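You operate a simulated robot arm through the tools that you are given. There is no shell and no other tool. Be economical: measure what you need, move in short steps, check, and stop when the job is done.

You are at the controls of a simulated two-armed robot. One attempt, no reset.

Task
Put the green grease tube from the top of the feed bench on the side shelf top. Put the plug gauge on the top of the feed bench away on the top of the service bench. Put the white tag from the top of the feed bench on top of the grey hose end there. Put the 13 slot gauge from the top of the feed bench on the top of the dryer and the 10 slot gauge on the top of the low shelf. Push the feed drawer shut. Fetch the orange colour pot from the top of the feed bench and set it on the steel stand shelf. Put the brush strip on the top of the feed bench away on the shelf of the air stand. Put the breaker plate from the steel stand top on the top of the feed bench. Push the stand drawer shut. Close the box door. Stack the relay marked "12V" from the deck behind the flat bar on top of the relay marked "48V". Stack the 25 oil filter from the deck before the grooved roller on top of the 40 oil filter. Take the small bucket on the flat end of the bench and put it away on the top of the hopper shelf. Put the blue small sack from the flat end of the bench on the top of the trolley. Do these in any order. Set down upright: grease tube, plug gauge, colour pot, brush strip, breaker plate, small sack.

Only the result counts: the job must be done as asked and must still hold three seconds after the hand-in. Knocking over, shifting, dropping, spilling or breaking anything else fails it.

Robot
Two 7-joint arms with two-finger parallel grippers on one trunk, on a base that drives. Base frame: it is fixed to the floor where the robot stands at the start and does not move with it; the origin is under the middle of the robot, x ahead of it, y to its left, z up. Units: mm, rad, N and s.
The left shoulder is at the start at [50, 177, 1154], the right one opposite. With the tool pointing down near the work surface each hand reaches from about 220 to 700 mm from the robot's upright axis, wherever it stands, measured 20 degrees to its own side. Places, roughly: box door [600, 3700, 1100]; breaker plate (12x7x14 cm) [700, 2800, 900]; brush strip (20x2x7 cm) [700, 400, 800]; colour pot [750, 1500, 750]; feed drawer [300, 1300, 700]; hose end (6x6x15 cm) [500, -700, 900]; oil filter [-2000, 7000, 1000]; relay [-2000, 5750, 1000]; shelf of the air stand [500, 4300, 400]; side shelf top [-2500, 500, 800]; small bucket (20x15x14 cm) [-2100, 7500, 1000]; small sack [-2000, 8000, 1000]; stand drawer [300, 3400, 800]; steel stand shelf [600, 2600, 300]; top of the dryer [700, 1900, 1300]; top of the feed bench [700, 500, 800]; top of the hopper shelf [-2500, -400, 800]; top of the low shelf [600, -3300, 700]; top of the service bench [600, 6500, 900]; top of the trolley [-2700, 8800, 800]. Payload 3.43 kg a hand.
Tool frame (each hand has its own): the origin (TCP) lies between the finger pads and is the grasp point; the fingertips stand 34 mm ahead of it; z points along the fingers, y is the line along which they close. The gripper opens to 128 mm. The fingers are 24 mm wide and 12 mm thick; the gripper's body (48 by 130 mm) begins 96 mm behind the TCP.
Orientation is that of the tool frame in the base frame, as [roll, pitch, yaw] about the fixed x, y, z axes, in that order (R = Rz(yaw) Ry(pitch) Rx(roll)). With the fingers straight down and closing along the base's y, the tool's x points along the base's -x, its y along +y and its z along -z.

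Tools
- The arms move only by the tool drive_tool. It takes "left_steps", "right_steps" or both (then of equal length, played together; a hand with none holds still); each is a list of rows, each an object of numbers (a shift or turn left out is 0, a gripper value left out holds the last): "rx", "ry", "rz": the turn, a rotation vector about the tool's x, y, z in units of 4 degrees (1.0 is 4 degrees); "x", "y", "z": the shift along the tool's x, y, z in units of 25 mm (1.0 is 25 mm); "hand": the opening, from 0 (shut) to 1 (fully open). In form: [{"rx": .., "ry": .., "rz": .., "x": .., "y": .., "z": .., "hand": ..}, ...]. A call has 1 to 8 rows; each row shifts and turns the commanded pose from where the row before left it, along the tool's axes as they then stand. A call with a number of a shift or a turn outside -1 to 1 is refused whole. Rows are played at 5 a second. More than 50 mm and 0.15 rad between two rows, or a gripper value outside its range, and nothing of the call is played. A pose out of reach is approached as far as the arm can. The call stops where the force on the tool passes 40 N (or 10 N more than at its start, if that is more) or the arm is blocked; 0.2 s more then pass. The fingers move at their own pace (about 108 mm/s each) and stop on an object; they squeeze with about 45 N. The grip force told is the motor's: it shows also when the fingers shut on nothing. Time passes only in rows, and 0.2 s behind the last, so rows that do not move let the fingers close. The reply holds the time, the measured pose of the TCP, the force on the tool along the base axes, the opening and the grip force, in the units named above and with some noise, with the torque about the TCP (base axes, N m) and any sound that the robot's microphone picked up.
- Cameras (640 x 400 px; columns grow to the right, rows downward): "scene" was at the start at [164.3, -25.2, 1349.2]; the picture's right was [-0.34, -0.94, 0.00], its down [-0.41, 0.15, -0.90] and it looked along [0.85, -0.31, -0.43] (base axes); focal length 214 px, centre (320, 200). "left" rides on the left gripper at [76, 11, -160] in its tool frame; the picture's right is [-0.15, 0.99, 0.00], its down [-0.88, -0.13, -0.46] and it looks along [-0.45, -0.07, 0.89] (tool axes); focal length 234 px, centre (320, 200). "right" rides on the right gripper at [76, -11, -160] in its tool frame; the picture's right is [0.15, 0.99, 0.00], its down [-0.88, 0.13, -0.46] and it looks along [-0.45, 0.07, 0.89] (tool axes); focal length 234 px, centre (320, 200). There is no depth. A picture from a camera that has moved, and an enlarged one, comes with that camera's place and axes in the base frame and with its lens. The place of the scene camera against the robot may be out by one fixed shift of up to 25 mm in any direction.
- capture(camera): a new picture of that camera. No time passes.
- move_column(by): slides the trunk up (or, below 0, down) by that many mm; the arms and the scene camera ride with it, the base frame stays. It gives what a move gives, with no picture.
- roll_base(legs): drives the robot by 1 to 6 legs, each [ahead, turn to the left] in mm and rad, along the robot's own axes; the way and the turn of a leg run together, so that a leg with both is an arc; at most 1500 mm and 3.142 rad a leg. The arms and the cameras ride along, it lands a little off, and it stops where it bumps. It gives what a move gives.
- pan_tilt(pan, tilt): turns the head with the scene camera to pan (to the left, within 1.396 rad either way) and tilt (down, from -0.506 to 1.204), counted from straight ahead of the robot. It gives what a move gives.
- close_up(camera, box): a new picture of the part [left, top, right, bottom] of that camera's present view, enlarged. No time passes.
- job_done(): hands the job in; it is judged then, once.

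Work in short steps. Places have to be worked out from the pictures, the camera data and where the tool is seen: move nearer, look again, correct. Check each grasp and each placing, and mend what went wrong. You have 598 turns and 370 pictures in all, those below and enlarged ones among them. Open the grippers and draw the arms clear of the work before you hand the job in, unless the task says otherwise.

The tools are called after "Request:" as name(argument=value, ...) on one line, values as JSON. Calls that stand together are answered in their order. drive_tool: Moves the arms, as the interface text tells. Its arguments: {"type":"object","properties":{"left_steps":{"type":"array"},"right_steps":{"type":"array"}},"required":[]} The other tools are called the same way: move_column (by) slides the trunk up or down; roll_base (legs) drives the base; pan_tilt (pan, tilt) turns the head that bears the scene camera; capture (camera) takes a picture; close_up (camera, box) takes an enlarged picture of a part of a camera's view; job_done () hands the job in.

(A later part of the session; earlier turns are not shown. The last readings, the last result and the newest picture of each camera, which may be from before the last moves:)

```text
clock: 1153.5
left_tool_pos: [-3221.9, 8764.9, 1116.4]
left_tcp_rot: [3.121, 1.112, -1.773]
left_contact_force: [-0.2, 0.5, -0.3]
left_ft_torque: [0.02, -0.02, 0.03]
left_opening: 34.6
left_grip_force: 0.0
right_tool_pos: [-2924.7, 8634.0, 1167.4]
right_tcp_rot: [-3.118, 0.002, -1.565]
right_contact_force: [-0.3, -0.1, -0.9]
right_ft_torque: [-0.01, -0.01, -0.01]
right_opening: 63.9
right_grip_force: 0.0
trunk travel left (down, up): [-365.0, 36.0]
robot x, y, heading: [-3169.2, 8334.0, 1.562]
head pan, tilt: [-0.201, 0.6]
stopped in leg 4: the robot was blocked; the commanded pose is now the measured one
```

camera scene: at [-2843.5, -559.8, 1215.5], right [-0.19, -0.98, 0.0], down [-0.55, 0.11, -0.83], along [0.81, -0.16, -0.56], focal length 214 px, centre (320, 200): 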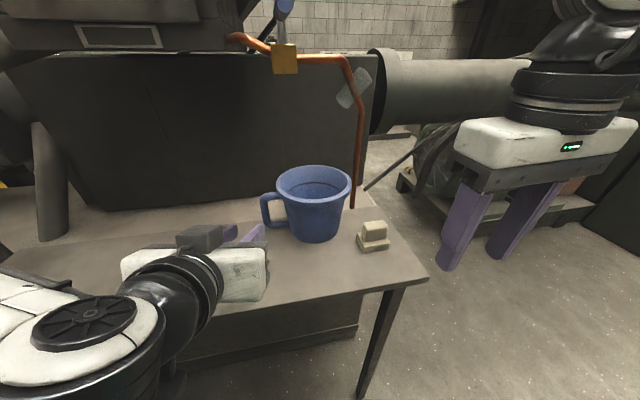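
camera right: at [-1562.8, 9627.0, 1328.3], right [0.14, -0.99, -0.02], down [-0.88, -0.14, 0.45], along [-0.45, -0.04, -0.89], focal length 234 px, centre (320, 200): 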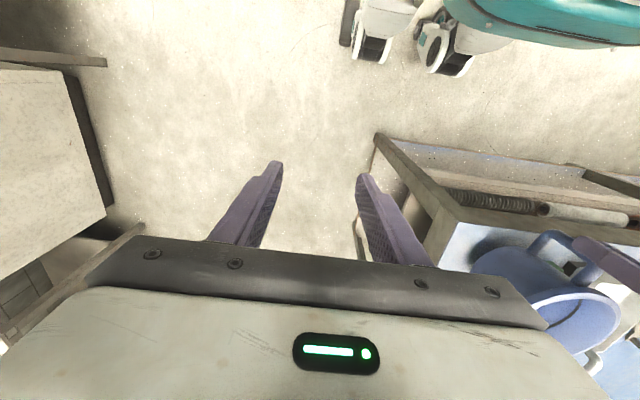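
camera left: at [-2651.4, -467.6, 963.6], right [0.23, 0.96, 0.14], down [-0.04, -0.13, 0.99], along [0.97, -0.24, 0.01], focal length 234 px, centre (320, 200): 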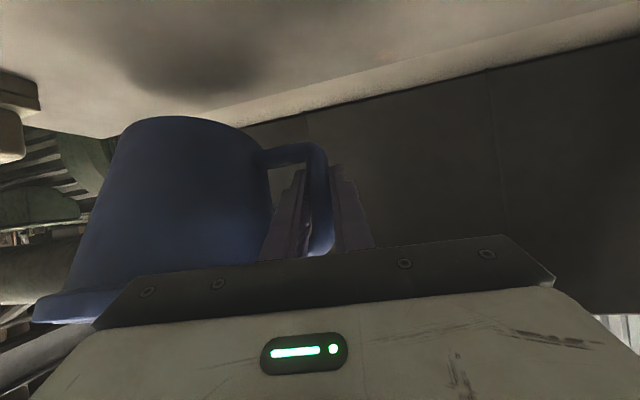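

Touched the trolley again; back off and pass it further west, then look at it.

Request:
roll_base(legs=[[-130, 0], [0, 0.45], [720, 0], [0, -0.45], [970, 0], [0, -1.571]])

Request:
pan_tilt(pan=-0.8, tilt=0.4)

Request:
capture(camera="scene")

```text
clock: 1169.2
left_tool_pos: [-3015.4, 9873.0, 1117.5]
left_tcp_rot: [3.123, 1.114, 2.947]
left_contact_force: [-0.7, -0.6, 0.5]
left_ft_torque: [-0.06, 0.01, -0.02]
left_opening: 34.3
left_grip_force: 0.1
right_tool_pos: [-3142.1, 9574.7, 1167.6]
right_tcp_rot: [-3.118, 0.005, -3.127]
right_contact_force: [0.9, -0.1, -0.6]
right_ft_torque: [-0.01, 0.0, -0.04]
right_opening: 64.1
right_grip_force: 0.2
trunk travel left (down, up): [-365.0, 36.0]
robot x, y, heading: [-3444.9, 9815.0, 0.003]
head pan, tilt: [-0.201, 0.6]
```

```text
clock: 1170.2
left_tool_pos: [-3014.8, 9872.1, 1117.0]
left_tcp_rot: [3.123, 1.113, 2.947]
left_contact_force: [0.3, -0.2, -0.5]
left_ft_torque: [-0.02, -0.04, 0.03]
left_opening: 34.6
left_grip_force: 0.0
right_tool_pos: [-3143.5, 9574.9, 1168.7]
right_tcp_rot: [-3.117, 0.004, -3.127]
right_contact_force: [0.3, -0.4, 0.6]
right_ft_torque: [0.03, 0.02, 0.0]
right_opening: 64.2
right_grip_force: 0.2
trunk travel left (down, up): [-365.0, 36.0]
robot x, y, heading: [-3443.7, 9817.1, 0.003]
head pan, tilt: [-0.799, 0.4]
```

```text
109 pictures are left
camera scene: at [-3299.5, 9757.8, 1393.7], right [-0.72, -0.7, 0.0], down [-0.27, 0.28, -0.92], along [0.64, -0.66, -0.39], focal length 214 px, centre (320, 200)
```

scene: 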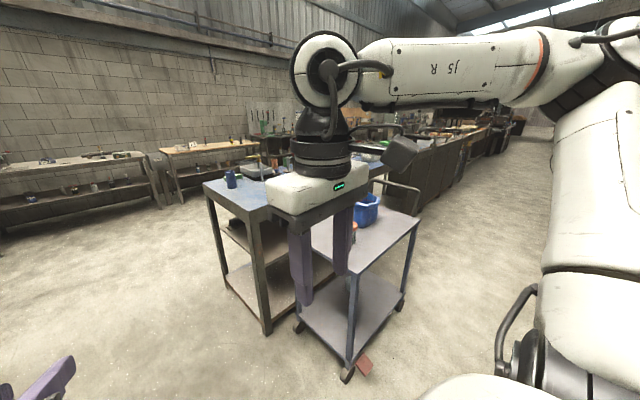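

Trolley and sack unchanged. Drive to the front aisle and south towards the steel stand.

Request:
roll_base(legs=[[1500, 0], [400, 0], [0, -1.0], [1030, 0], [0, -0.35], [1500, 0]])

Request:
roll_base(legs=[[1400, 0], [0, -0.2], [1500, 0], [1000, 0], [0, 1.571]])

Request:
pan_tilt(pan=0.0, tilt=0.4)

Request:
capture(camera="scene")

```text
clock: 1195.3
left_tool_pos: [-525.1, 7070.3, 1116.9]
left_tcp_rot: [3.122, 1.111, 1.583]
left_contact_force: [-0.3, 0.7, 0.1]
left_ft_torque: [0.0, 0.01, -0.02]
left_opening: 34.8
left_grip_force: 0.0
right_tool_pos: [-841.5, 7135.1, 1168.4]
right_tcp_rot: [-3.117, 0.004, 1.789]
right_contact_force: [-0.1, 0.3, -0.8]
right_ft_torque: [-0.01, 0.03, -0.02]
right_opening: 63.9
right_grip_force: 0.0
trunk travel left (down, up): [-365.0, 36.0]
robot x, y, heading: [-665.1, 7476.1, -1.364]
head pan, tilt: [-0.799, 0.4]
```

```text
clock: 1218.5
left_tool_pos: [23.8, 3698.4, 1116.7]
left_tcp_rot: [3.123, 1.111, 2.964]
left_contact_force: [0.0, -0.6, -0.3]
left_ft_torque: [-0.01, 0.03, 0.03]
left_opening: 34.6
left_grip_force: 0.1
right_tool_pos: [-98.3, 3398.2, 1168.8]
right_tcp_rot: [-3.118, 0.003, -3.108]
right_contact_force: [-0.2, 0.1, -0.2]
right_ft_torque: [-0.01, 0.03, -0.02]
right_opening: 64.0
right_grip_force: 0.1
trunk travel left (down, up): [-365.0, 36.0]
robot x, y, heading: [-407.5, 3637.1, 0.015]
head pan, tilt: [-0.799, 0.4]
```

```text
clock: 1219.7
left_tool_pos: [25.6, 3698.7, 1115.9]
left_tcp_rot: [3.12, 1.112, 2.962]
left_contact_force: [0.1, 0.1, 0.4]
left_ft_torque: [0.02, 0.01, 0.0]
left_opening: 34.7
left_grip_force: 0.1
right_tool_pos: [-97.9, 3398.0, 1166.7]
right_tcp_rot: [-3.118, 0.003, -3.112]
right_contact_force: [0.4, 0.8, 0.9]
right_ft_torque: [0.0, 0.01, -0.01]
right_opening: 63.9
right_grip_force: 0.0
trunk travel left (down, up): [-365.0, 36.0]
robot x, y, heading: [-401.7, 3635.3, 0.02]
head pan, tilt: [0.0, 0.4]
```

```text
108 pictures are left
camera scene: at [-231.2, 3644.8, 1393.8], right [0.02, -1.0, 0.0], down [-0.39, -0.01, -0.92], along [0.92, 0.02, -0.39], focal length 214 px, centre (320, 200)
```

scene: 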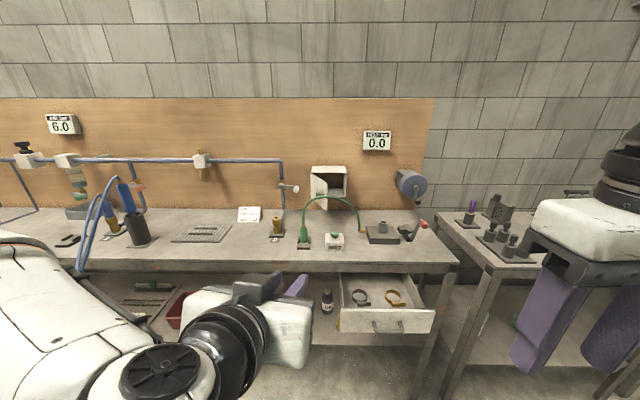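

The small box with the open door and the open drawer are here. Zoom in.

Request:
close_up(camera="scene", box=[270, 140, 440, 250])

Request:
close_up(camera="scene", box=[300, 240, 480, 360])

```text
3.64 times, centred on (355, 195) of scene
camera zoom: at [-231.2, 3644.8, 1393.8], right [0.02, -1.0, 0.0], down [-0.39, -0.01, -0.92], along [0.92, 0.02, -0.39], focal length 780 px, centre (193, 218)
```

zoom: 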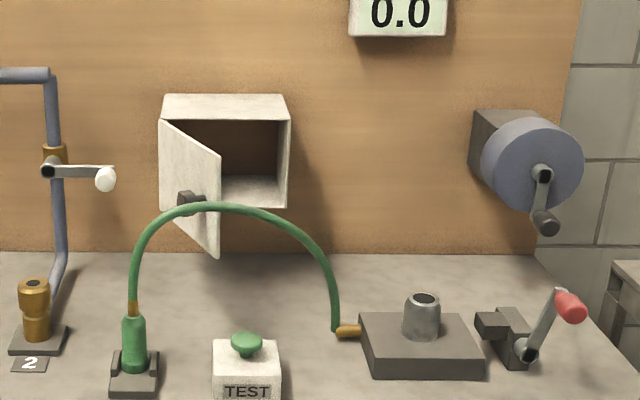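

```text
3.33 times, centred on (390, 300) of scene
camera zoom: at [-231.2, 3644.8, 1393.8], right [0.02, -1.0, 0.0], down [-0.39, -0.01, -0.92], along [0.92, 0.02, -0.39], focal length 715 px, centre (87, -133)
```

zoom: 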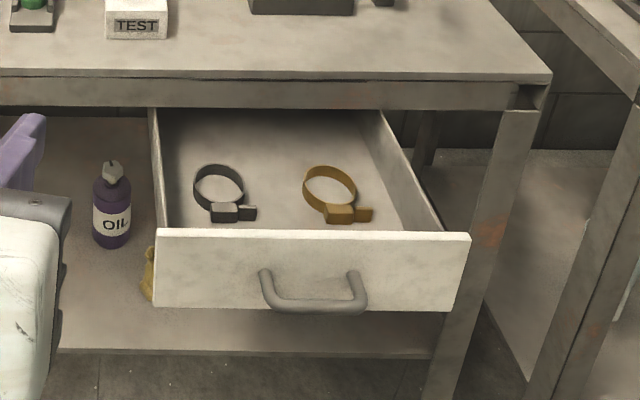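

Plan: first push the drawer shut with the closed left fist, then the box door (from above the hose). Straighten the left hand and drive to the drawer.

Request:
drive_tool(left_steps=[{"ry": 1, "hand": 0}, {"ry": 1}, {"ry": 1}, {"ry": 1}, {"ry": 1}, {"ry": 1}, {"ry": 1}, {"ry": 1}])

Request:
drive_tool(left_steps=[{"ry": 1}, {"ry": 1}, {"ry": 1}, {"ry": 1}, {"ry": 1}, {"ry": 1}, {"ry": 1}, {"ry": 0.9}])

Request:
roll_base(legs=[[0, -0.76], [340, 0], [0, 0.74]])

Request:
capture(camera="left")

```text
clock: 1221.5
left_tool_pos: [23.5, 3698.3, 1116.7]
left_tcp_rot: [3.13, 0.554, 2.973]
left_contact_force: [0.2, -1.0, -0.2]
left_ft_torque: [0.02, -0.03, 0.0]
left_opening: 0.0
left_grip_force: 33.1
right_tool_pos: [-98.3, 3397.4, 1168.6]
right_tcp_rot: [-3.118, 0.003, -3.112]
right_contact_force: [0.0, -0.7, 0.3]
right_ft_torque: [0.04, -0.01, -0.02]
right_opening: 63.9
right_grip_force: 0.1
trunk travel left (down, up): [-365.0, 36.0]
robot x, y, heading: [-399.1, 3633.1, 0.024]
head pan, tilt: [0.0, 0.4]
```

```text
clock: 1223.3
left_tool_pos: [25.0, 3698.5, 1116.9]
left_tcp_rot: [3.133, 0.002, 2.98]
left_contact_force: [0.4, -0.3, 0.7]
left_ft_torque: [0.01, -0.01, -0.01]
left_opening: 0.0
left_grip_force: 33.6
right_tool_pos: [-97.7, 3398.2, 1168.5]
right_tcp_rot: [-3.117, 0.003, -3.111]
right_contact_force: [0.4, -0.2, 0.8]
right_ft_torque: [0.0, 0.0, 0.02]
right_opening: 63.9
right_grip_force: 0.0
trunk travel left (down, up): [-365.0, 36.0]
robot x, y, heading: [-402.9, 3634.6, 0.018]
head pan, tilt: [0.0, 0.4]
```

```text
clock: 1229.4
left_tool_pos: [283.2, 3476.8, 1116.8]
left_tcp_rot: [3.133, 0.003, 2.99]
left_contact_force: [0.2, -0.2, -0.3]
left_ft_torque: [0.0, -0.02, 0.0]
left_opening: 0.2
left_grip_force: 33.0
right_tool_pos: [163.0, 3176.1, 1168.8]
right_tcp_rot: [-3.117, 0.003, -3.099]
right_contact_force: [-0.1, 0.3, -0.2]
right_ft_torque: [-0.02, 0.02, -0.04]
right_opening: 63.8
right_grip_force: 0.0
trunk travel left (down, up): [-365.0, 36.0]
robot x, y, heading: [-141.4, 3410.3, 0.034]
head pan, tilt: [0.0, 0.4]
```

```text
105 pictures are left
camera left: at [208.3, 3499.6, 1277.8], right [0.29, 0.96, 0.01], down [0.85, -0.26, 0.46], along [0.44, -0.13, -0.89], focal length 234 px, centre (320, 200)
```

left: 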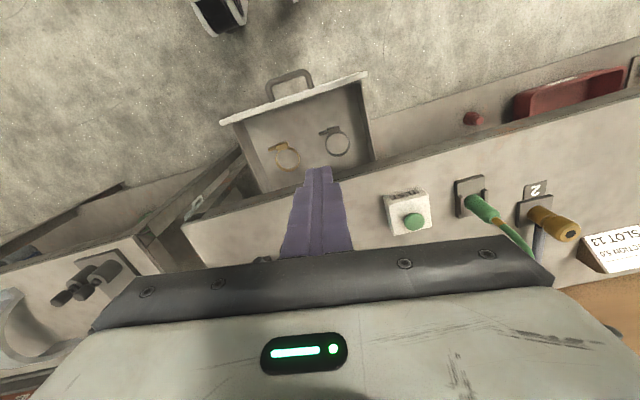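

Drawer front at x≈224, centre y≈3440, top z≈800. Bring the fist in front of it and lower.

Request:
drive_tool(left_steps=[{"x": 0.95, "y": -0.5}, {"x": 0.95, "y": -0.5}, {"x": 0.95, "y": -0.5}, {"x": 0.95, "y": -0.5}])

Request:
move_column(by=-200)

Request:
drive_tool(left_steps=[{"z": 1}, {"z": 1}, {"z": 1}, {"z": 1}, {"z": 1}])

Request:
capture(camera="left")

```text
clock: 1230.4
left_tool_pos: [181.1, 3441.9, 1115.8]
left_tcp_rot: [3.131, 0.006, 2.991]
left_contact_force: [0.6, 0.4, 0.8]
left_ft_torque: [0.0, -0.03, 0.0]
left_opening: 0.0
left_grip_force: 33.3
right_tool_pos: [161.9, 3176.2, 1168.6]
right_tcp_rot: [-3.117, 0.005, -3.1]
right_contact_force: [-0.7, -0.2, -0.1]
right_ft_torque: [0.03, -0.03, 0.01]
right_opening: 63.9
right_grip_force: 0.1
trunk travel left (down, up): [-365.0, 36.0]
robot x, y, heading: [-142.2, 3412.1, 0.03]
head pan, tilt: [0.0, 0.4]
```

```text
clock: 1232.6
left_tool_pos: [182.3, 3442.4, 915.9]
left_tcp_rot: [3.133, 0.003, 2.993]
left_contact_force: [0.0, 0.6, 0.7]
left_ft_torque: [-0.01, 0.01, -0.03]
left_opening: 0.0
left_grip_force: 32.8
right_tool_pos: [162.8, 3177.0, 968.1]
right_tcp_rot: [-3.118, 0.004, -3.1]
right_contact_force: [0.5, -0.4, -0.4]
right_ft_torque: [0.01, 0.0, 0.05]
right_opening: 64.0
right_grip_force: 0.1
trunk travel left (down, up): [-165.0, 236.0]
robot x, y, heading: [-141.7, 3408.5, 0.032]
head pan, tilt: [0.0, 0.4]
```

```text
clock: 1233.7
left_tool_pos: [186.9, 3442.2, 819.3]
left_tcp_rot: [3.137, 0.019, 2.995]
left_contact_force: [-0.2, 2.9, 10.3]
left_ft_torque: [0.06, -0.03, -0.04]
left_opening: 0.3
left_grip_force: 32.9
right_tool_pos: [163.9, 3176.8, 967.9]
right_tcp_rot: [-3.119, 0.004, -3.1]
right_contact_force: [0.3, 0.2, -0.3]
right_ft_torque: [0.04, 0.01, -0.05]
right_opening: 63.8
right_grip_force: 0.0
trunk travel left (down, up): [-165.0, 236.0]
robot x, y, heading: [-142.7, 3407.7, 0.026]
head pan, tilt: [0.0, 0.4]
stopped in row 5 (left hand): the force on the tool passed its limit (the readings are from after the stop); the commanded pose is now the measured one
```

```text
104 pictures are left
camera left: at [110.4, 3465.0, 979.0], right [0.29, 0.96, 0.01], down [0.84, -0.26, 0.47], along [0.45, -0.13, -0.88], focal length 234 px, centre (320, 200)
```

left: 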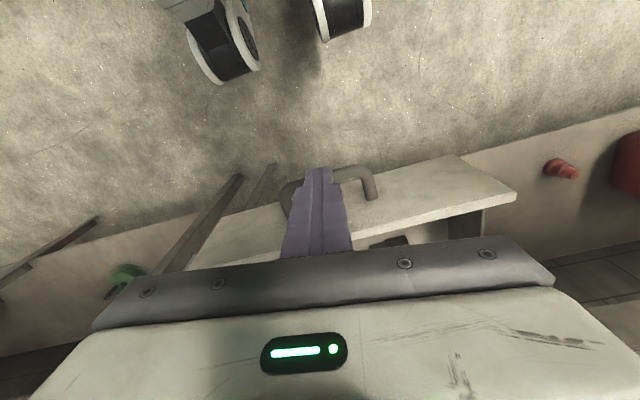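

The fist touched the drawer handle's top. Raise 18 mm and push forward against the panel.

Request:
drive_tool(left_steps=[{"z": -0.7}, {"x": -0.6}, {"x": -0.5}])

Request:
capture(camera="left")

```text
clock: 1234.5
left_tool_pos: [213.4, 3436.6, 838.3]
left_tcp_rot: [3.136, 0.019, 2.993]
left_contact_force: [-0.5, 1.3, 0.2]
left_ft_torque: [0.0, 0.03, 0.0]
left_opening: 0.0
left_grip_force: 33.2
right_tool_pos: [162.5, 3177.0, 967.5]
right_tcp_rot: [-3.117, 0.004, -3.099]
right_contact_force: [0.8, -0.4, -0.3]
right_ft_torque: [0.03, 0.0, -0.04]
right_opening: 64.0
right_grip_force: 0.0
trunk travel left (down, up): [-165.0, 236.0]
robot x, y, heading: [-147.1, 3409.2, 0.03]
head pan, tilt: [0.0, 0.4]
```

```text
103 pictures are left
camera left: at [137.7, 3459.2, 997.4], right [0.29, 0.96, 0.01], down [0.84, -0.26, 0.47], along [0.45, -0.13, -0.88], focal length 234 px, centre (320, 200)
```

left: 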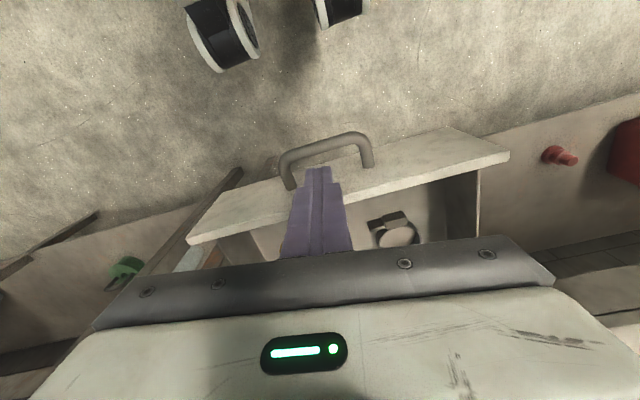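

The fist is at the panel above the handle. Push it in.

Request:
drive_tool(left_steps=[{"x": -0.8, "y": 0.12}, {"x": -0.8, "y": 0.12}, {"x": -0.8, "y": 0.12}, {"x": -0.8, "y": 0.12}, {"x": -0.8, "y": 0.12}, {"x": -0.8, "y": 0.12}, {"x": -0.8, "y": 0.12}])

Request:
capture(camera="left")

```text
clock: 1236.1
left_tool_pos: [355.6, 3436.5, 836.5]
left_tcp_rot: [3.134, 0.017, 2.993]
left_contact_force: [0.4, 0.3, -0.7]
left_ft_torque: [0.01, -0.02, 0.01]
left_opening: 0.0
left_grip_force: 32.8
right_tool_pos: [163.2, 3177.7, 967.4]
right_tcp_rot: [-3.117, 0.004, -3.101]
right_contact_force: [-0.8, -0.5, 0.3]
right_ft_torque: [0.01, -0.01, -0.01]
right_opening: 64.2
right_grip_force: 0.1
trunk travel left (down, up): [-165.0, 236.0]
robot x, y, heading: [-143.9, 3412.2, 0.033]
head pan, tilt: [0.0, 0.4]
```

```text
102 pictures are left
camera left: at [279.3, 3459.7, 996.0], right [0.29, 0.96, 0.01], down [0.84, -0.26, 0.47], along [0.45, -0.13, -0.88], focal length 234 px, centre (320, 200)
```

left: 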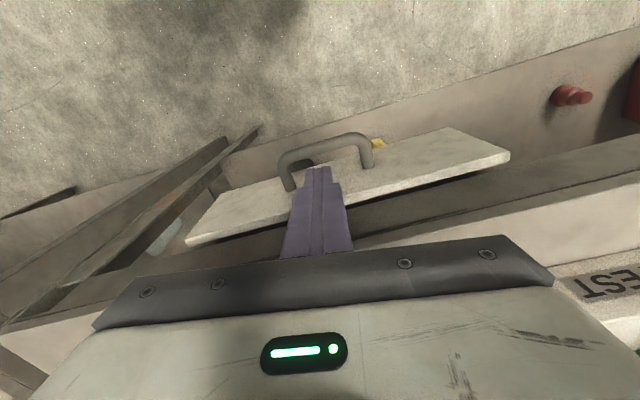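

Nearly shut; push until it stops.

Request:
drive_tool(left_steps=[{"x": -0.4, "y": 0.06}, {"x": -0.4, "y": 0.06}, {"x": -0.3, "y": 0.04}, {"x": -0.3, "y": 0.04}, {"x": -0.3, "y": 0.04}])

Request:
capture(camera="left")

```text
clock: 1236.7
left_tool_pos: [364.4, 3437.1, 836.4]
left_tcp_rot: [3.134, -0.007, 2.983]
left_contact_force: [-13.0, 2.8, 3.6]
left_ft_torque: [-0.02, -0.57, 0.19]
left_opening: 0.0
left_grip_force: 33.2
right_tool_pos: [162.3, 3176.5, 968.2]
right_tcp_rot: [-3.118, 0.004, -3.1]
right_contact_force: [-0.1, -0.2, 0.1]
right_ft_torque: [0.01, -0.03, -0.02]
right_opening: 64.1
right_grip_force: 0.0
trunk travel left (down, up): [-165.0, 236.0]
robot x, y, heading: [-140.1, 3409.3, 0.03]
head pan, tilt: [0.0, 0.4]
stopped in row 3 (left hand): the force on the tool passed its limit (the readings are from after the stop); the commanded pose is now the measured one
```

```text
101 pictures are left
camera left: at [292.2, 3459.1, 998.6], right [0.3, 0.95, 0.01], down [0.85, -0.27, 0.45], along [0.43, -0.13, -0.89], focal length 234 px, centre (320, 200)
```

left: 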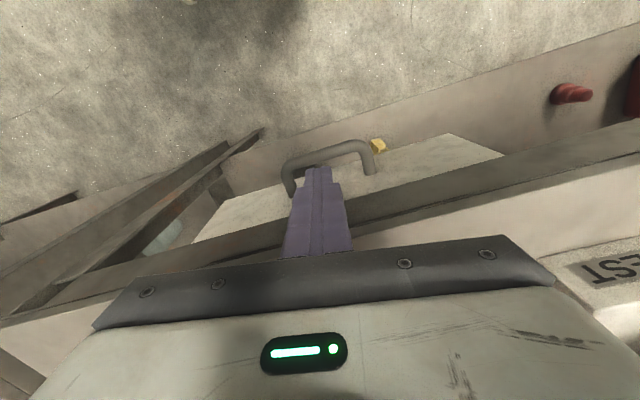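

The fist touched the bench rail with the panel flush. I also press on the handle itself to make sure it is fully in.

Request:
drive_tool(left_steps=[{"x": 1}, {"x": 1}, {"x": 1}, {"z": 1}, {"z": 0.3}, {"x": -0.6}, {"x": -0.4}])

Request:
drive_tool(left_steps=[{"x": -0.3}, {"x": -0.3}, {"x": -0.3}, {"x": -0.3}, {"x": -0.3}])

Request:
capture(camera="left")

```text
clock: 1238.3
left_tool_pos: [318.5, 3444.4, 804.8]
left_tcp_rot: [3.135, -0.003, 2.984]
left_contact_force: [-0.7, 0.2, -0.5]
left_ft_torque: [0.0, -0.01, 0.03]
left_opening: 0.0
left_grip_force: 33.0
right_tool_pos: [162.7, 3178.2, 967.7]
right_tcp_rot: [-3.117, 0.004, -3.1]
right_contact_force: [-0.1, 0.2, -0.4]
right_ft_torque: [-0.03, -0.02, 0.01]
right_opening: 63.9
right_grip_force: 0.0
trunk travel left (down, up): [-165.0, 236.0]
robot x, y, heading: [-144.2, 3410.6, 0.037]
head pan, tilt: [0.0, 0.4]
```

```text
clock: 1239.3
left_tool_pos: [335.2, 3442.3, 805.0]
left_tcp_rot: [3.13, -0.03, 2.974]
left_contact_force: [-12.0, 4.2, 8.8]
left_ft_torque: [0.19, 0.18, 0.17]
left_opening: 0.0
left_grip_force: 33.0
right_tool_pos: [160.8, 3178.1, 969.4]
right_tcp_rot: [-3.118, 0.003, -3.099]
right_contact_force: [-1.4, 0.1, -1.2]
right_ft_torque: [0.0, -0.02, -0.02]
right_opening: 64.2
right_grip_force: 0.1
trunk travel left (down, up): [-165.0, 236.0]
robot x, y, heading: [-144.8, 3413.1, 0.031]
head pan, tilt: [0.0, 0.4]
stopped in row 4 (left hand): the force on the tool passed its limit (the readings are from after the stop); the commanded pose is now the measured one
```

```text
100 pictures are left
camera left: at [266.2, 3464.2, 967.0], right [0.31, 0.95, 0.01], down [0.86, -0.28, 0.43], along [0.41, -0.13, -0.9], focal length 234 px, centre (320, 200)
```

left: 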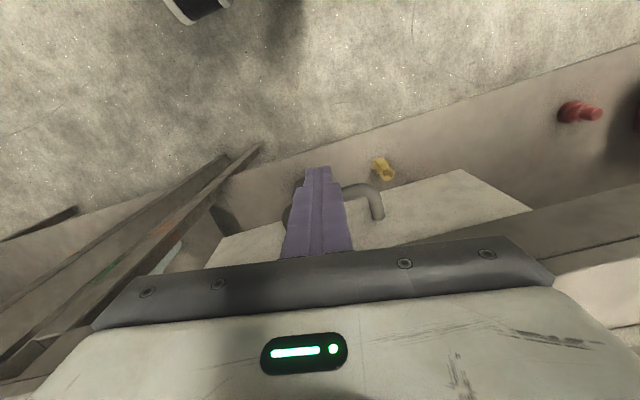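

Drawer is shut. Back the hand off, raise, and drive to the box door.

Request:
drive_tool(left_steps=[{"x": 1}, {"x": 1}, {"x": 1}, {"z": -1}, {"z": -1}, {"z": -1}, {"z": -1}])

Request:
move_column(by=230)

Request:
drive_tool(left_steps=[{"z": -1, "ry": -1}, {"z": -1, "ry": -1}, {"ry": -1}, {"ry": -1}])

Request:
roll_base(legs=[[0, 0.535], [270, 0], [0, -0.567]])

Request:
capture(camera="left")

```text
clock: 1240.9
left_tool_pos: [267.4, 3453.7, 906.6]
left_tcp_rot: [3.13, -0.026, 2.977]
left_contact_force: [0.2, -1.0, 0.4]
left_ft_torque: [0.03, 0.0, 0.0]
left_opening: 0.1
left_grip_force: 32.9
right_tool_pos: [162.0, 3178.9, 968.9]
right_tcp_rot: [-3.118, 0.004, -3.097]
right_contact_force: [0.6, 0.2, 0.6]
right_ft_torque: [0.01, 0.01, 0.02]
right_opening: 64.3
right_grip_force: 0.1
trunk travel left (down, up): [-165.0, 236.0]
robot x, y, heading: [-146.9, 3412.4, 0.025]
head pan, tilt: [0.0, 0.4]
```

```text
clock: 1243.3
left_tool_pos: [266.6, 3453.3, 1134.7]
left_tcp_rot: [3.131, -0.026, 2.978]
left_contact_force: [-0.2, 0.2, 0.0]
left_ft_torque: [0.01, 0.0, 0.01]
left_opening: 0.0
left_grip_force: 33.0
right_tool_pos: [161.6, 3177.6, 1197.9]
right_tcp_rot: [-3.118, 0.004, -3.097]
right_contact_force: [-0.3, -0.2, 0.6]
right_ft_torque: [-0.03, 0.01, 0.0]
right_opening: 64.0
right_grip_force: 0.0
trunk travel left (down, up): [-395.0, 6.0]
robot x, y, heading: [-142.7, 3412.8, 0.025]
head pan, tilt: [0.0, 0.4]
```

```text
clock: 1244.3
left_tool_pos: [266.5, 3452.7, 1185.2]
left_tcp_rot: [3.132, 0.255, 2.974]
left_contact_force: [-0.5, 0.3, 0.1]
left_ft_torque: [-0.02, -0.02, 0.02]
left_opening: 0.0
left_grip_force: 32.6
right_tool_pos: [162.6, 3177.4, 1198.5]
right_tcp_rot: [-3.118, 0.004, -3.098]
right_contact_force: [1.0, -1.2, -0.3]
right_ft_torque: [0.0, -0.01, 0.01]
right_opening: 63.9
right_grip_force: 0.1
trunk travel left (down, up): [-395.0, 6.0]
robot x, y, heading: [-144.4, 3413.6, 0.027]
head pan, tilt: [0.0, 0.4]
```

```text
clock: 1249.3
left_tool_pos: [492.5, 3576.5, 1186.7]
left_tcp_rot: [3.13, 0.253, 2.931]
left_contact_force: [-0.4, 0.1, 0.1]
left_ft_torque: [-0.02, 0.0, -0.01]
left_opening: 0.0
left_grip_force: 33.0
right_tool_pos: [376.6, 3305.6, 1197.3]
right_tcp_rot: [-3.119, 0.004, -3.141]
right_contact_force: [0.0, 0.3, 0.6]
right_ft_torque: [0.01, 0.0, 0.0]
right_opening: 64.0
right_grip_force: 0.1
trunk travel left (down, up): [-395.0, 6.0]
robot x, y, heading: [84.0, 3552.2, -0.014]
head pan, tilt: [0.0, 0.4]
```

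```text
99 pictures are left
camera left: at [383.6, 3609.4, 1322.9], right [0.34, 0.94, 0.05], down [0.69, -0.29, 0.66], along [0.63, -0.19, -0.75], focal length 234 px, centre (320, 200)
```

left: 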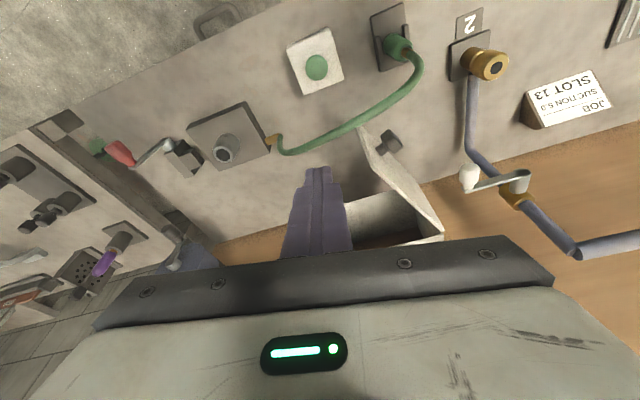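

Door: hinge about [665,3690], free edge about [541,3633]. Move the fist above the outer side of the door and lower beside it.

Request:
drive_tool(left_steps=[{"y": 0.95, "x": -0.23, "z": 0.06}, {"y": 0.95, "x": -0.23, "z": 0.06}, {"y": 0.95, "x": -0.23, "z": 0.06}, {"y": 0.95, "x": -0.23, "z": 0.06}, {"y": 0.95, "x": -0.23, "z": 0.06}, {"z": 0.95, "x": 0.245}, {"z": 0.9, "x": 0.23}])

Request:
capture(camera="left")

Request:
close_up(camera="scene", box=[200, 120, 400, 260])

```text
clock: 1250.9
left_tool_pos: [546.5, 3690.1, 1139.1]
left_tcp_rot: [3.131, 0.254, 2.931]
left_contact_force: [0.5, 0.1, 0.9]
left_ft_torque: [-0.01, 0.01, -0.01]
left_opening: 0.2
left_grip_force: 33.2
right_tool_pos: [376.9, 3306.1, 1198.3]
right_tcp_rot: [-3.117, 0.004, -3.14]
right_contact_force: [0.5, 0.1, 0.2]
right_ft_torque: [-0.01, -0.01, 0.03]
right_opening: 64.1
right_grip_force: 0.2
trunk travel left (down, up): [-395.0, 6.0]
robot x, y, heading: [80.2, 3551.8, -0.018]
head pan, tilt: [0.0, 0.4]
```

```text
98 pictures are left
camera left: at [437.5, 3723.2, 1276.3], right [0.34, 0.94, 0.05], down [0.69, -0.29, 0.66], along [0.63, -0.19, -0.75], focal length 234 px, centre (320, 200)
```

left: 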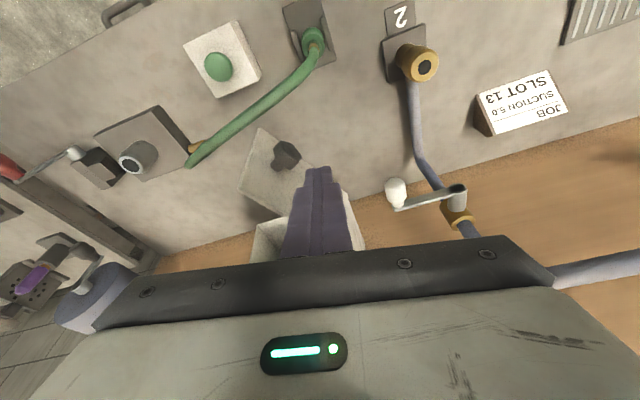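

```text
2.86 times, centred on (300, 190) of scene
camera zoom: at [251.3, 3556.9, 1423.8], right [-0.01, -1.0, 0.0], down [-0.39, 0.0, -0.92], along [0.92, -0.01, -0.39], focal length 613 px, centre (377, 229)
```

zoom: 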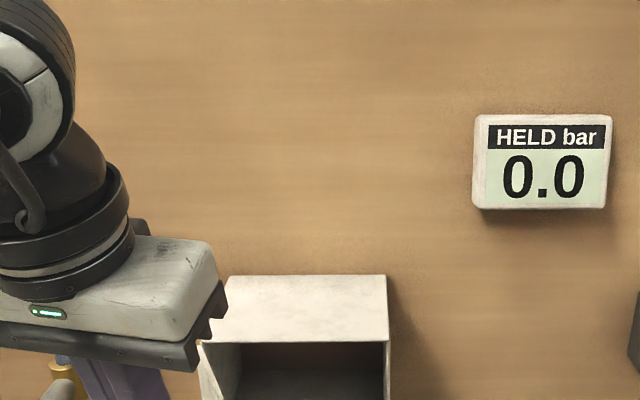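

Fist is on the outer side, ~26 mm from the door. Push along the closing arc.

Request:
drive_tool(left_steps=[{"x": -0.59, "z": 0.15, "y": -0.93}, {"x": -0.83, "z": 0.215, "y": -0.96}, {"x": -0.86, "z": 0.22, "y": -0.71}, {"x": -1.0, "z": 0.26, "y": -0.47}])

Request:
capture(camera="left")

```text
clock: 1251.9
left_tool_pos: [613.0, 3595.1, 1136.4]
left_tcp_rot: [3.13, 0.25, 2.932]
left_contact_force: [0.0, 0.4, 0.0]
left_ft_torque: [-0.02, 0.01, 0.0]
left_opening: 0.0
left_grip_force: 33.3
right_tool_pos: [377.1, 3304.8, 1198.6]
right_tcp_rot: [-3.119, 0.003, 3.141]
right_contact_force: [-0.3, -0.3, 0.9]
right_ft_torque: [0.02, -0.04, 0.01]
right_opening: 63.9
right_grip_force: 0.0
trunk travel left (down, up): [-395.0, 6.0]
robot x, y, heading: [78.9, 3550.2, -0.015]
head pan, tilt: [0.0, 0.4]
```

```text
96 pictures are left
camera left: at [504.3, 3628.3, 1275.9], right [0.34, 0.94, 0.05], down [0.69, -0.29, 0.66], along [0.63, -0.19, -0.75], focal length 234 px, centre (320, 200)
```

left: 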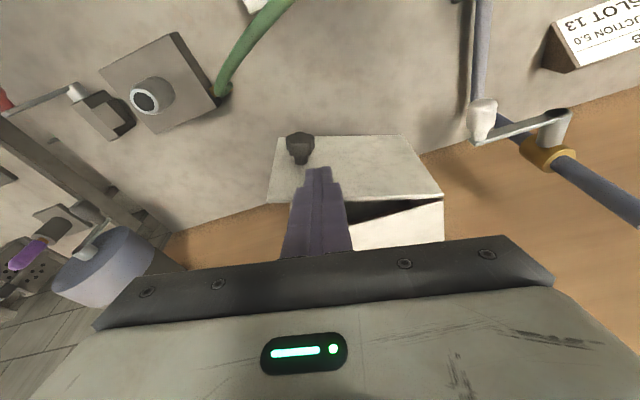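

It is closing nicely. Continue to press it shut.

Request:
drive_tool(left_steps=[{"x": -1.0, "z": 0.27, "y": -0.17}, {"x": -0.8, "z": 0.21, "y": 0.1}, {"x": -0.4, "z": 0.1, "y": 0.08}, {"x": -0.3, "z": 0.08, "y": 0.06}, {"x": -0.3, "z": 0.08, "y": 0.06}])

Request:
capture(camera="left")

```text
clock: 1252.7
left_tool_pos: [653.4, 3583.6, 1137.7]
left_tcp_rot: [3.128, 0.226, 2.923]
left_contact_force: [-25.1, 8.8, 12.4]
left_ft_torque: [0.34, 0.53, 0.34]
left_opening: 0.0
left_grip_force: 32.6
right_tool_pos: [374.0, 3307.2, 1199.5]
right_tcp_rot: [-3.117, 0.004, -3.139]
right_contact_force: [0.3, 0.0, -0.1]
right_ft_torque: [0.01, 0.03, -0.01]
right_opening: 63.8
right_grip_force: 0.0
trunk travel left (down, up): [-395.0, 6.0]
robot x, y, heading: [78.0, 3549.9, -0.01]
head pan, tilt: [0.0, 0.4]
stopped in row 4 (left hand): the force on the tool passed its limit (the readings are from after the stop); the commanded pose is now the measured one
```

```text
95 pictures are left
camera left: at [547.3, 3616.1, 1277.2], right [0.35, 0.94, 0.05], down [0.71, -0.3, 0.64], along [0.61, -0.19, -0.77], focal length 234 px, centre (320, 200)
```

left: 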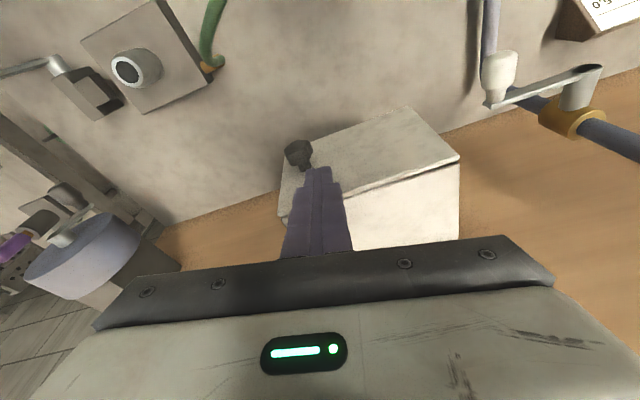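

The box door is shut. Retract and move to the steel stand.

Request:
drive_tool(left_steps=[{"x": 0.8}, {"x": 1}, {"x": 1, "z": -0.5}, {"x": 1, "z": -0.5}, {"x": 1, "z": -0.5}, {"x": 1, "z": -0.5}, {"x": 1, "hand": 0.8}])

Request:
roll_base(legs=[[-300, 0], [0, -1.56], [720, 0], [0, 1.571]])

Request:
pan_tilt(pan=0.0, tilt=0.5)

Request:
capture(camera="scene")

```text
clock: 1254.3
left_tool_pos: [484.2, 3620.9, 1143.2]
left_tcp_rot: [3.129, 0.228, 2.925]
left_contact_force: [-0.5, -0.3, -0.6]
left_ft_torque: [0.01, 0.0, 0.0]
left_opening: 81.0
left_grip_force: 0.0
right_tool_pos: [376.4, 3306.2, 1198.5]
right_tcp_rot: [-3.117, 0.005, -3.139]
right_contact_force: [-0.3, -0.3, 0.3]
right_ft_torque: [-0.02, -0.01, 0.0]
right_opening: 64.0
right_grip_force: 0.1
trunk travel left (down, up): [-395.0, 6.0]
robot x, y, heading: [80.7, 3549.7, -0.013]
head pan, tilt: [0.0, 0.4]
```

```text
clock: 1267.5
left_tool_pos: [177.1, 2924.2, 1144.0]
left_tcp_rot: [3.129, 0.229, 2.933]
left_contact_force: [0.9, 0.0, -0.7]
left_ft_torque: [-0.01, 0.01, 0.01]
left_opening: 102.6
left_grip_force: 0.0
right_tool_pos: [71.9, 2609.3, 1198.4]
right_tcp_rot: [-3.119, 0.004, -3.132]
right_contact_force: [0.5, -0.3, 0.3]
right_ft_torque: [0.01, 0.01, 0.0]
right_opening: 64.2
right_grip_force: 0.0
trunk travel left (down, up): [-395.0, 6.0]
robot x, y, heading: [-227.4, 2853.2, -0.011]
head pan, tilt: [0.0, 0.4]
```

```text
clock: 1268.2
left_tool_pos: [176.5, 2922.3, 1143.3]
left_tcp_rot: [3.127, 0.229, 2.933]
left_contact_force: [0.1, 0.4, 0.3]
left_ft_torque: [0.03, -0.03, 0.05]
left_opening: 102.7
left_grip_force: 0.0
right_tool_pos: [70.1, 2609.0, 1199.2]
right_tcp_rot: [-3.12, 0.004, -3.133]
right_contact_force: [0.1, -1.0, -0.1]
right_ft_torque: [-0.01, 0.01, 0.03]
right_opening: 64.1
right_grip_force: 0.1
trunk travel left (down, up): [-395.0, 6.0]
robot x, y, heading: [-228.3, 2850.1, -0.007]
head pan, tilt: [0.0, 0.499]
```

```text
94 pictures are left
camera scene: at [-59.0, 2859.1, 1414.7], right [0.0, -1.0, 0.0], down [-0.48, 0.0, -0.88], along [0.88, 0.0, -0.48], focal length 214 px, centre (320, 200)
```

scene: 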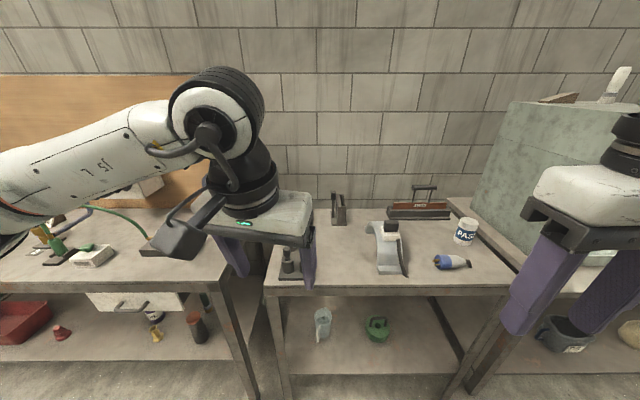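

Zoom on the stand top to find the breaker plate.

Request:
close_up(camera="scene", box=[260, 170, 500, 310])

Request:
capture(camera="left")

```text
2.67 times, centred on (380, 240) of scene
camera zoom: at [-59.0, 2859.1, 1414.7], right [0.0, -1.0, 0.0], down [-0.48, 0.0, -0.88], along [0.88, 0.0, -0.48], focal length 572 px, centre (160, 93)
```

zoom: 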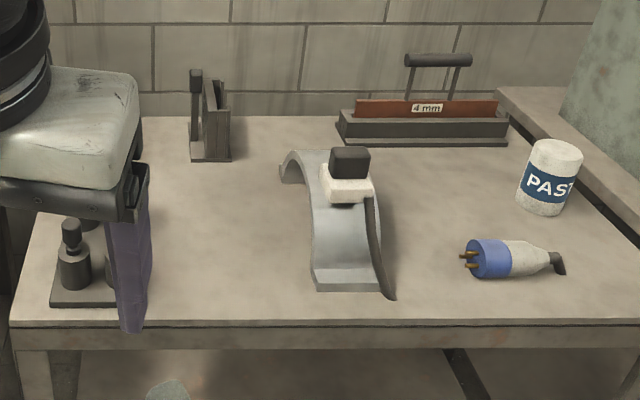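

```text
92 pictures are left
camera left: at [69.7, 2955.9, 1283.2], right [0.34, 0.94, 0.05], down [0.71, -0.29, 0.64], along [0.62, -0.19, -0.77], focal length 234 px, centre (320, 200)
```

left: 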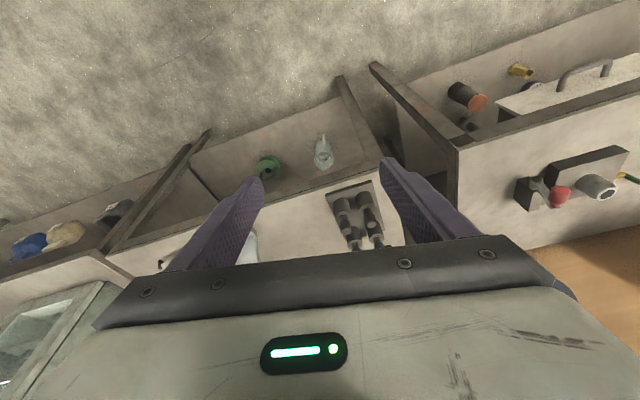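

The breaker plate is the dark standing piece at about [682,2778]. Drive closer for a good look with the left camera.

Request:
roll_base(legs=[[0, -0.35], [335, 0], [0, 0.36]])

Request:
capture(camera="left")

Request:
close_up(camera="left", box=[220, 120, 440, 260])

```text
clock: 1272.5
left_tool_pos: [493.0, 2814.0, 1143.1]
left_tcp_rot: [3.129, 0.228, 2.943]
left_contact_force: [0.6, 0.0, -0.1]
left_ft_torque: [-0.02, -0.05, -0.02]
left_opening: 102.4
left_grip_force: 0.2
right_tool_pos: [391.2, 2496.4, 1198.2]
right_tcp_rot: [-3.117, 0.005, -3.12]
right_contact_force: [0.7, 0.8, 0.3]
right_ft_torque: [-0.07, -0.01, 0.03]
right_opening: 64.2
right_grip_force: 0.0
trunk travel left (down, up): [-395.0, 6.0]
robot x, y, heading: [89.4, 2738.1, 0.003]
head pan, tilt: [0.0, 0.499]
```

```text
91 pictures are left
camera left: at [386.2, 2843.9, 1283.2], right [0.33, 0.94, 0.05], down [0.71, -0.28, 0.64], along [0.62, -0.18, -0.77], focal length 234 px, centre (320, 200)
```

left: 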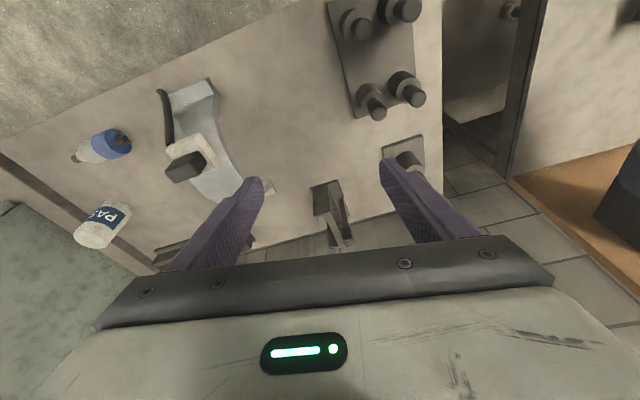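

```text
2.86 times, centred on (330, 190) of left
camera zoom: at [386.2, 2843.9, 1283.2], right [0.33, 0.94, 0.05], down [0.71, -0.28, 0.64], along [0.62, -0.18, -0.77], focal length 669 px, centre (291, 229)
```

zoom: 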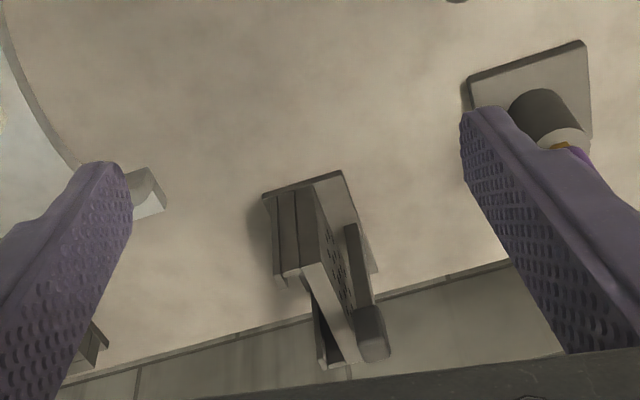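

Plate (y 2755–2771) and post (y≈2797) can be gripped together across ~54 mm; centre [705,2780]. Align the hand and approach.

Request:
drive_tool(left_steps=[{"rz": -1, "ry": -0.85}, {"rz": -1, "ry": -0.85}, {"rz": -0.85, "ry": -0.85}])

Request:
drive_tool(left_steps=[{"z": 0.5, "x": -0.8, "y": -0.17}, {"z": 0.6, "x": -0.8, "y": -0.17}, {"z": 0.8, "x": -0.8, "y": -0.17}, {"z": 0.9, "x": -0.7, "y": -0.17}, {"z": 1, "x": -0.6, "y": -0.17}, {"z": 1, "x": -0.5, "y": -0.17}, {"z": 1, "x": -0.5, "y": -0.17}, {"z": 1, "x": -0.4, "y": -0.17}])

Request:
capture(camera="left")

```text
clock: 1273.3
left_tool_pos: [493.2, 2812.6, 1143.8]
left_tcp_rot: [-3.086, 0.405, -3.125]
left_contact_force: [0.5, -0.6, -0.4]
left_ft_torque: [-0.01, -0.01, 0.01]
left_opening: 102.4
left_grip_force: 0.1
right_tool_pos: [390.8, 2496.4, 1198.0]
right_tcp_rot: [-3.119, 0.005, -3.122]
right_contact_force: [-0.5, -0.7, 0.3]
right_ft_torque: [0.0, -0.04, -0.03]
right_opening: 63.9
right_grip_force: 0.1
trunk travel left (down, up): [-395.0, 6.0]
robot x, y, heading: [89.4, 2735.8, 0.009]
head pan, tilt: [0.0, 0.499]
```

```text
clock: 1275.2
left_tool_pos: [676.8, 2769.6, 1039.3]
left_tcp_rot: [-3.088, 0.401, -3.128]
left_contact_force: [-0.4, -0.6, 0.8]
left_ft_torque: [0.03, 0.02, -0.03]
left_opening: 102.5
left_grip_force: 0.0
right_tool_pos: [391.1, 2496.1, 1197.8]
right_tcp_rot: [-3.119, 0.002, -3.123]
right_contact_force: [0.4, -0.2, 0.3]
right_ft_torque: [0.01, -0.02, 0.0]
right_opening: 63.9
right_grip_force: 0.0
trunk travel left (down, up): [-395.0, 6.0]
robot x, y, heading: [89.9, 2743.0, 0.007]
head pan, tilt: [0.0, 0.499]
```

```text
89 pictures are left
camera left: at [544.8, 2789.0, 1156.6], right [0.14, 0.99, 0.01], down [0.63, -0.1, 0.77], along [0.76, -0.1, -0.64], focal length 234 px, centre (320, 200)
```

left: 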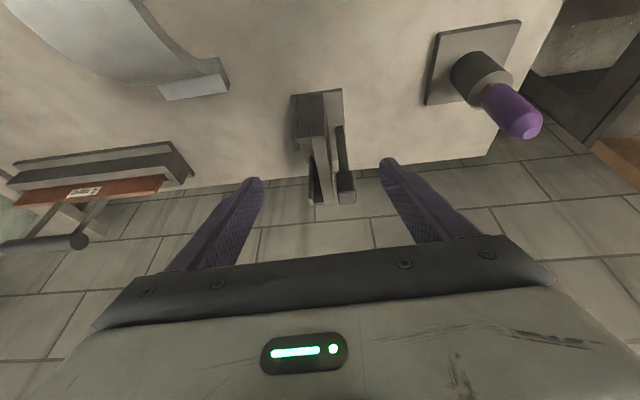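

Centred. Correct roll and y slightly, go down and close.

Request:
drive_tool(left_steps=[{"rx": -0.76, "y": 0.2}, {"z": 0.9}, {"z": 0.9}, {"z": 0.9}])

Request:
capture(camera="left")

```text
clock: 1276.2
left_tool_pos: [701.8, 2778.4, 976.8]
left_tcp_rot: [3.141, 0.403, -3.126]
left_contact_force: [-0.5, 0.2, -0.5]
left_ft_torque: [0.0, -0.01, 0.0]
left_opening: 102.6
left_grip_force: 0.1
right_tool_pos: [390.6, 2497.3, 1198.0]
right_tcp_rot: [-3.119, 0.005, -3.122]
right_contact_force: [0.3, -0.6, -0.7]
right_ft_torque: [-0.03, -0.02, 0.02]
right_opening: 64.0
right_grip_force: 0.1
trunk travel left (down, up): [-395.0, 6.0]
robot x, y, heading: [89.5, 2736.5, 0.007]
head pan, tilt: [0.0, 0.499]
```

```text
88 pictures are left
camera left: at [569.8, 2787.1, 1095.0], right [0.12, 0.99, 0.06], down [0.63, -0.12, 0.76], along [0.76, -0.06, -0.64], focal length 234 px, centre (320, 200)
```

left: 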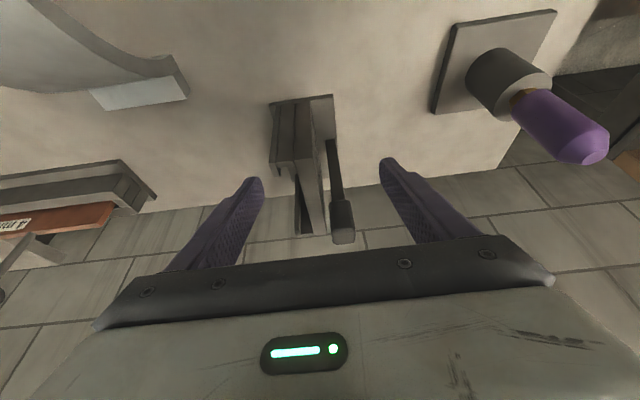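

Request:
drive_tool(left_steps=[{"y": -0.22, "z": 0.2}, {"hand": 0}, {}, {}, {}])

Request:
drive_tool(left_steps=[{"z": -0.4, "x": -0.17}, {"z": -0.9, "x": -0.38}, {"z": -0.9, "x": -0.38}, {"z": -0.9, "x": -0.38}, {"z": -0.9, "x": -0.38}])

Request:
capture(camera="left")

```text
clock: 1277.3
left_tool_pos: [705.1, 2772.6, 973.2]
left_tcp_rot: [-3.141, 0.402, -3.128]
left_contact_force: [-0.3, -1.2, 0.3]
left_ft_torque: [-0.12, -0.29, -0.02]
left_opening: 14.7
left_grip_force: 45.1
right_tool_pos: [388.7, 2498.1, 1197.2]
right_tcp_rot: [-3.118, 0.003, -3.122]
right_contact_force: [-0.3, 0.5, -0.9]
right_ft_torque: [-0.01, 0.04, 0.0]
right_opening: 63.9
right_grip_force: 0.0
trunk travel left (down, up): [-395.0, 6.0]
robot x, y, heading: [88.3, 2736.9, 0.005]
head pan, tilt: [0.0, 0.499]
```

```text
clock: 1278.5
left_tool_pos: [706.6, 2773.9, 1080.9]
left_tcp_rot: [3.14, 0.401, -3.128]
left_contact_force: [-0.4, -0.2, -8.9]
left_ft_torque: [-0.01, 0.33, -0.01]
left_opening: 14.6
left_grip_force: 45.1
right_tool_pos: [390.9, 2496.0, 1197.9]
right_tcp_rot: [-3.117, 0.004, -3.123]
right_contact_force: [-0.7, 0.4, 0.6]
right_ft_torque: [-0.01, -0.04, -0.02]
right_opening: 64.0
right_grip_force: 0.1
trunk travel left (down, up): [-395.0, 6.0]
robot x, y, heading: [88.7, 2740.0, 0.006]
head pan, tilt: [0.0, 0.499]
```

```text
87 pictures are left
camera left: at [572.8, 2782.8, 1200.1], right [0.12, 0.99, 0.06], down [0.63, -0.12, 0.76], along [0.76, -0.06, -0.64], focal length 234 px, centre (320, 200)
```

left: 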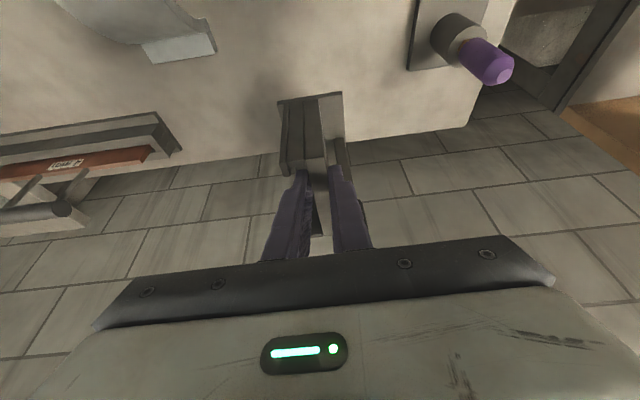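

The breaker plate is lifted (gripped on the plate itself). Raise it and drive to the feed bench.

Request:
drive_tool(left_steps=[{"z": -0.9, "x": -0.38}, {"z": -0.9, "x": -0.38}, {"z": -0.9, "x": 0.3}, {"z": -0.6, "x": 0.8}, {"x": 1}, {"x": 1}, {"x": 1}])

Request:
roll_base(legs=[[-240, 0], [0, -1.571], [1500, 0], [200, 0], [0, 1.571]])

Request:
capture(camera="scene")

```text
clock: 1280.2
left_tool_pos: [594.9, 2770.9, 1123.6]
left_tcp_rot: [-3.141, 0.401, -3.127]
left_contact_force: [-0.3, -0.8, -9.3]
left_ft_torque: [0.01, 0.35, 0.0]
left_opening: 14.7
left_grip_force: 44.8
right_tool_pos: [391.4, 2495.3, 1197.8]
right_tcp_rot: [-3.12, 0.001, -3.123]
right_contact_force: [-0.7, 0.3, 0.7]
right_ft_torque: [0.04, -0.03, -0.01]
right_opening: 64.0
right_grip_force: 0.1
trunk travel left (down, up): [-395.0, 6.0]
robot x, y, heading: [90.8, 2740.1, 0.01]
head pan, tilt: [0.0, 0.499]
```

```text
clock: 1297.7
left_tool_pos: [344.8, 1020.3, 1124.4]
left_tcp_rot: [3.141, 0.402, 3.065]
left_contact_force: [0.6, -0.1, -9.4]
left_ft_torque: [0.01, 0.36, 0.01]
left_opening: 14.8
left_grip_force: 45.3
right_tool_pos: [118.1, 767.4, 1198.9]
right_tcp_rot: [-3.12, 0.002, 3.071]
right_contact_force: [-0.2, -0.3, 0.3]
right_ft_torque: [0.0, 0.01, -0.03]
right_opening: 64.2
right_grip_force: 0.1
trunk travel left (down, up): [-395.0, 6.0]
robot x, y, heading: [-159.7, 1035.1, -0.084]
head pan, tilt: [0.0, 0.499]
```

```text
86 pictures are left
camera scene: at [8.3, 1027.3, 1414.5], right [-0.08, -1.0, 0.0], down [-0.48, 0.04, -0.88], along [0.87, -0.07, -0.48], focal length 214 px, centre (320, 200)
```

scene: 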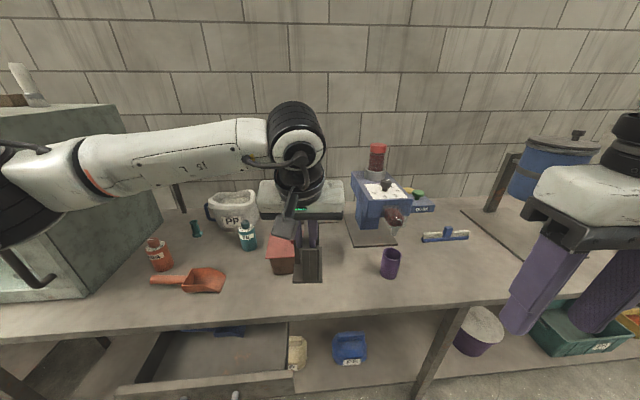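

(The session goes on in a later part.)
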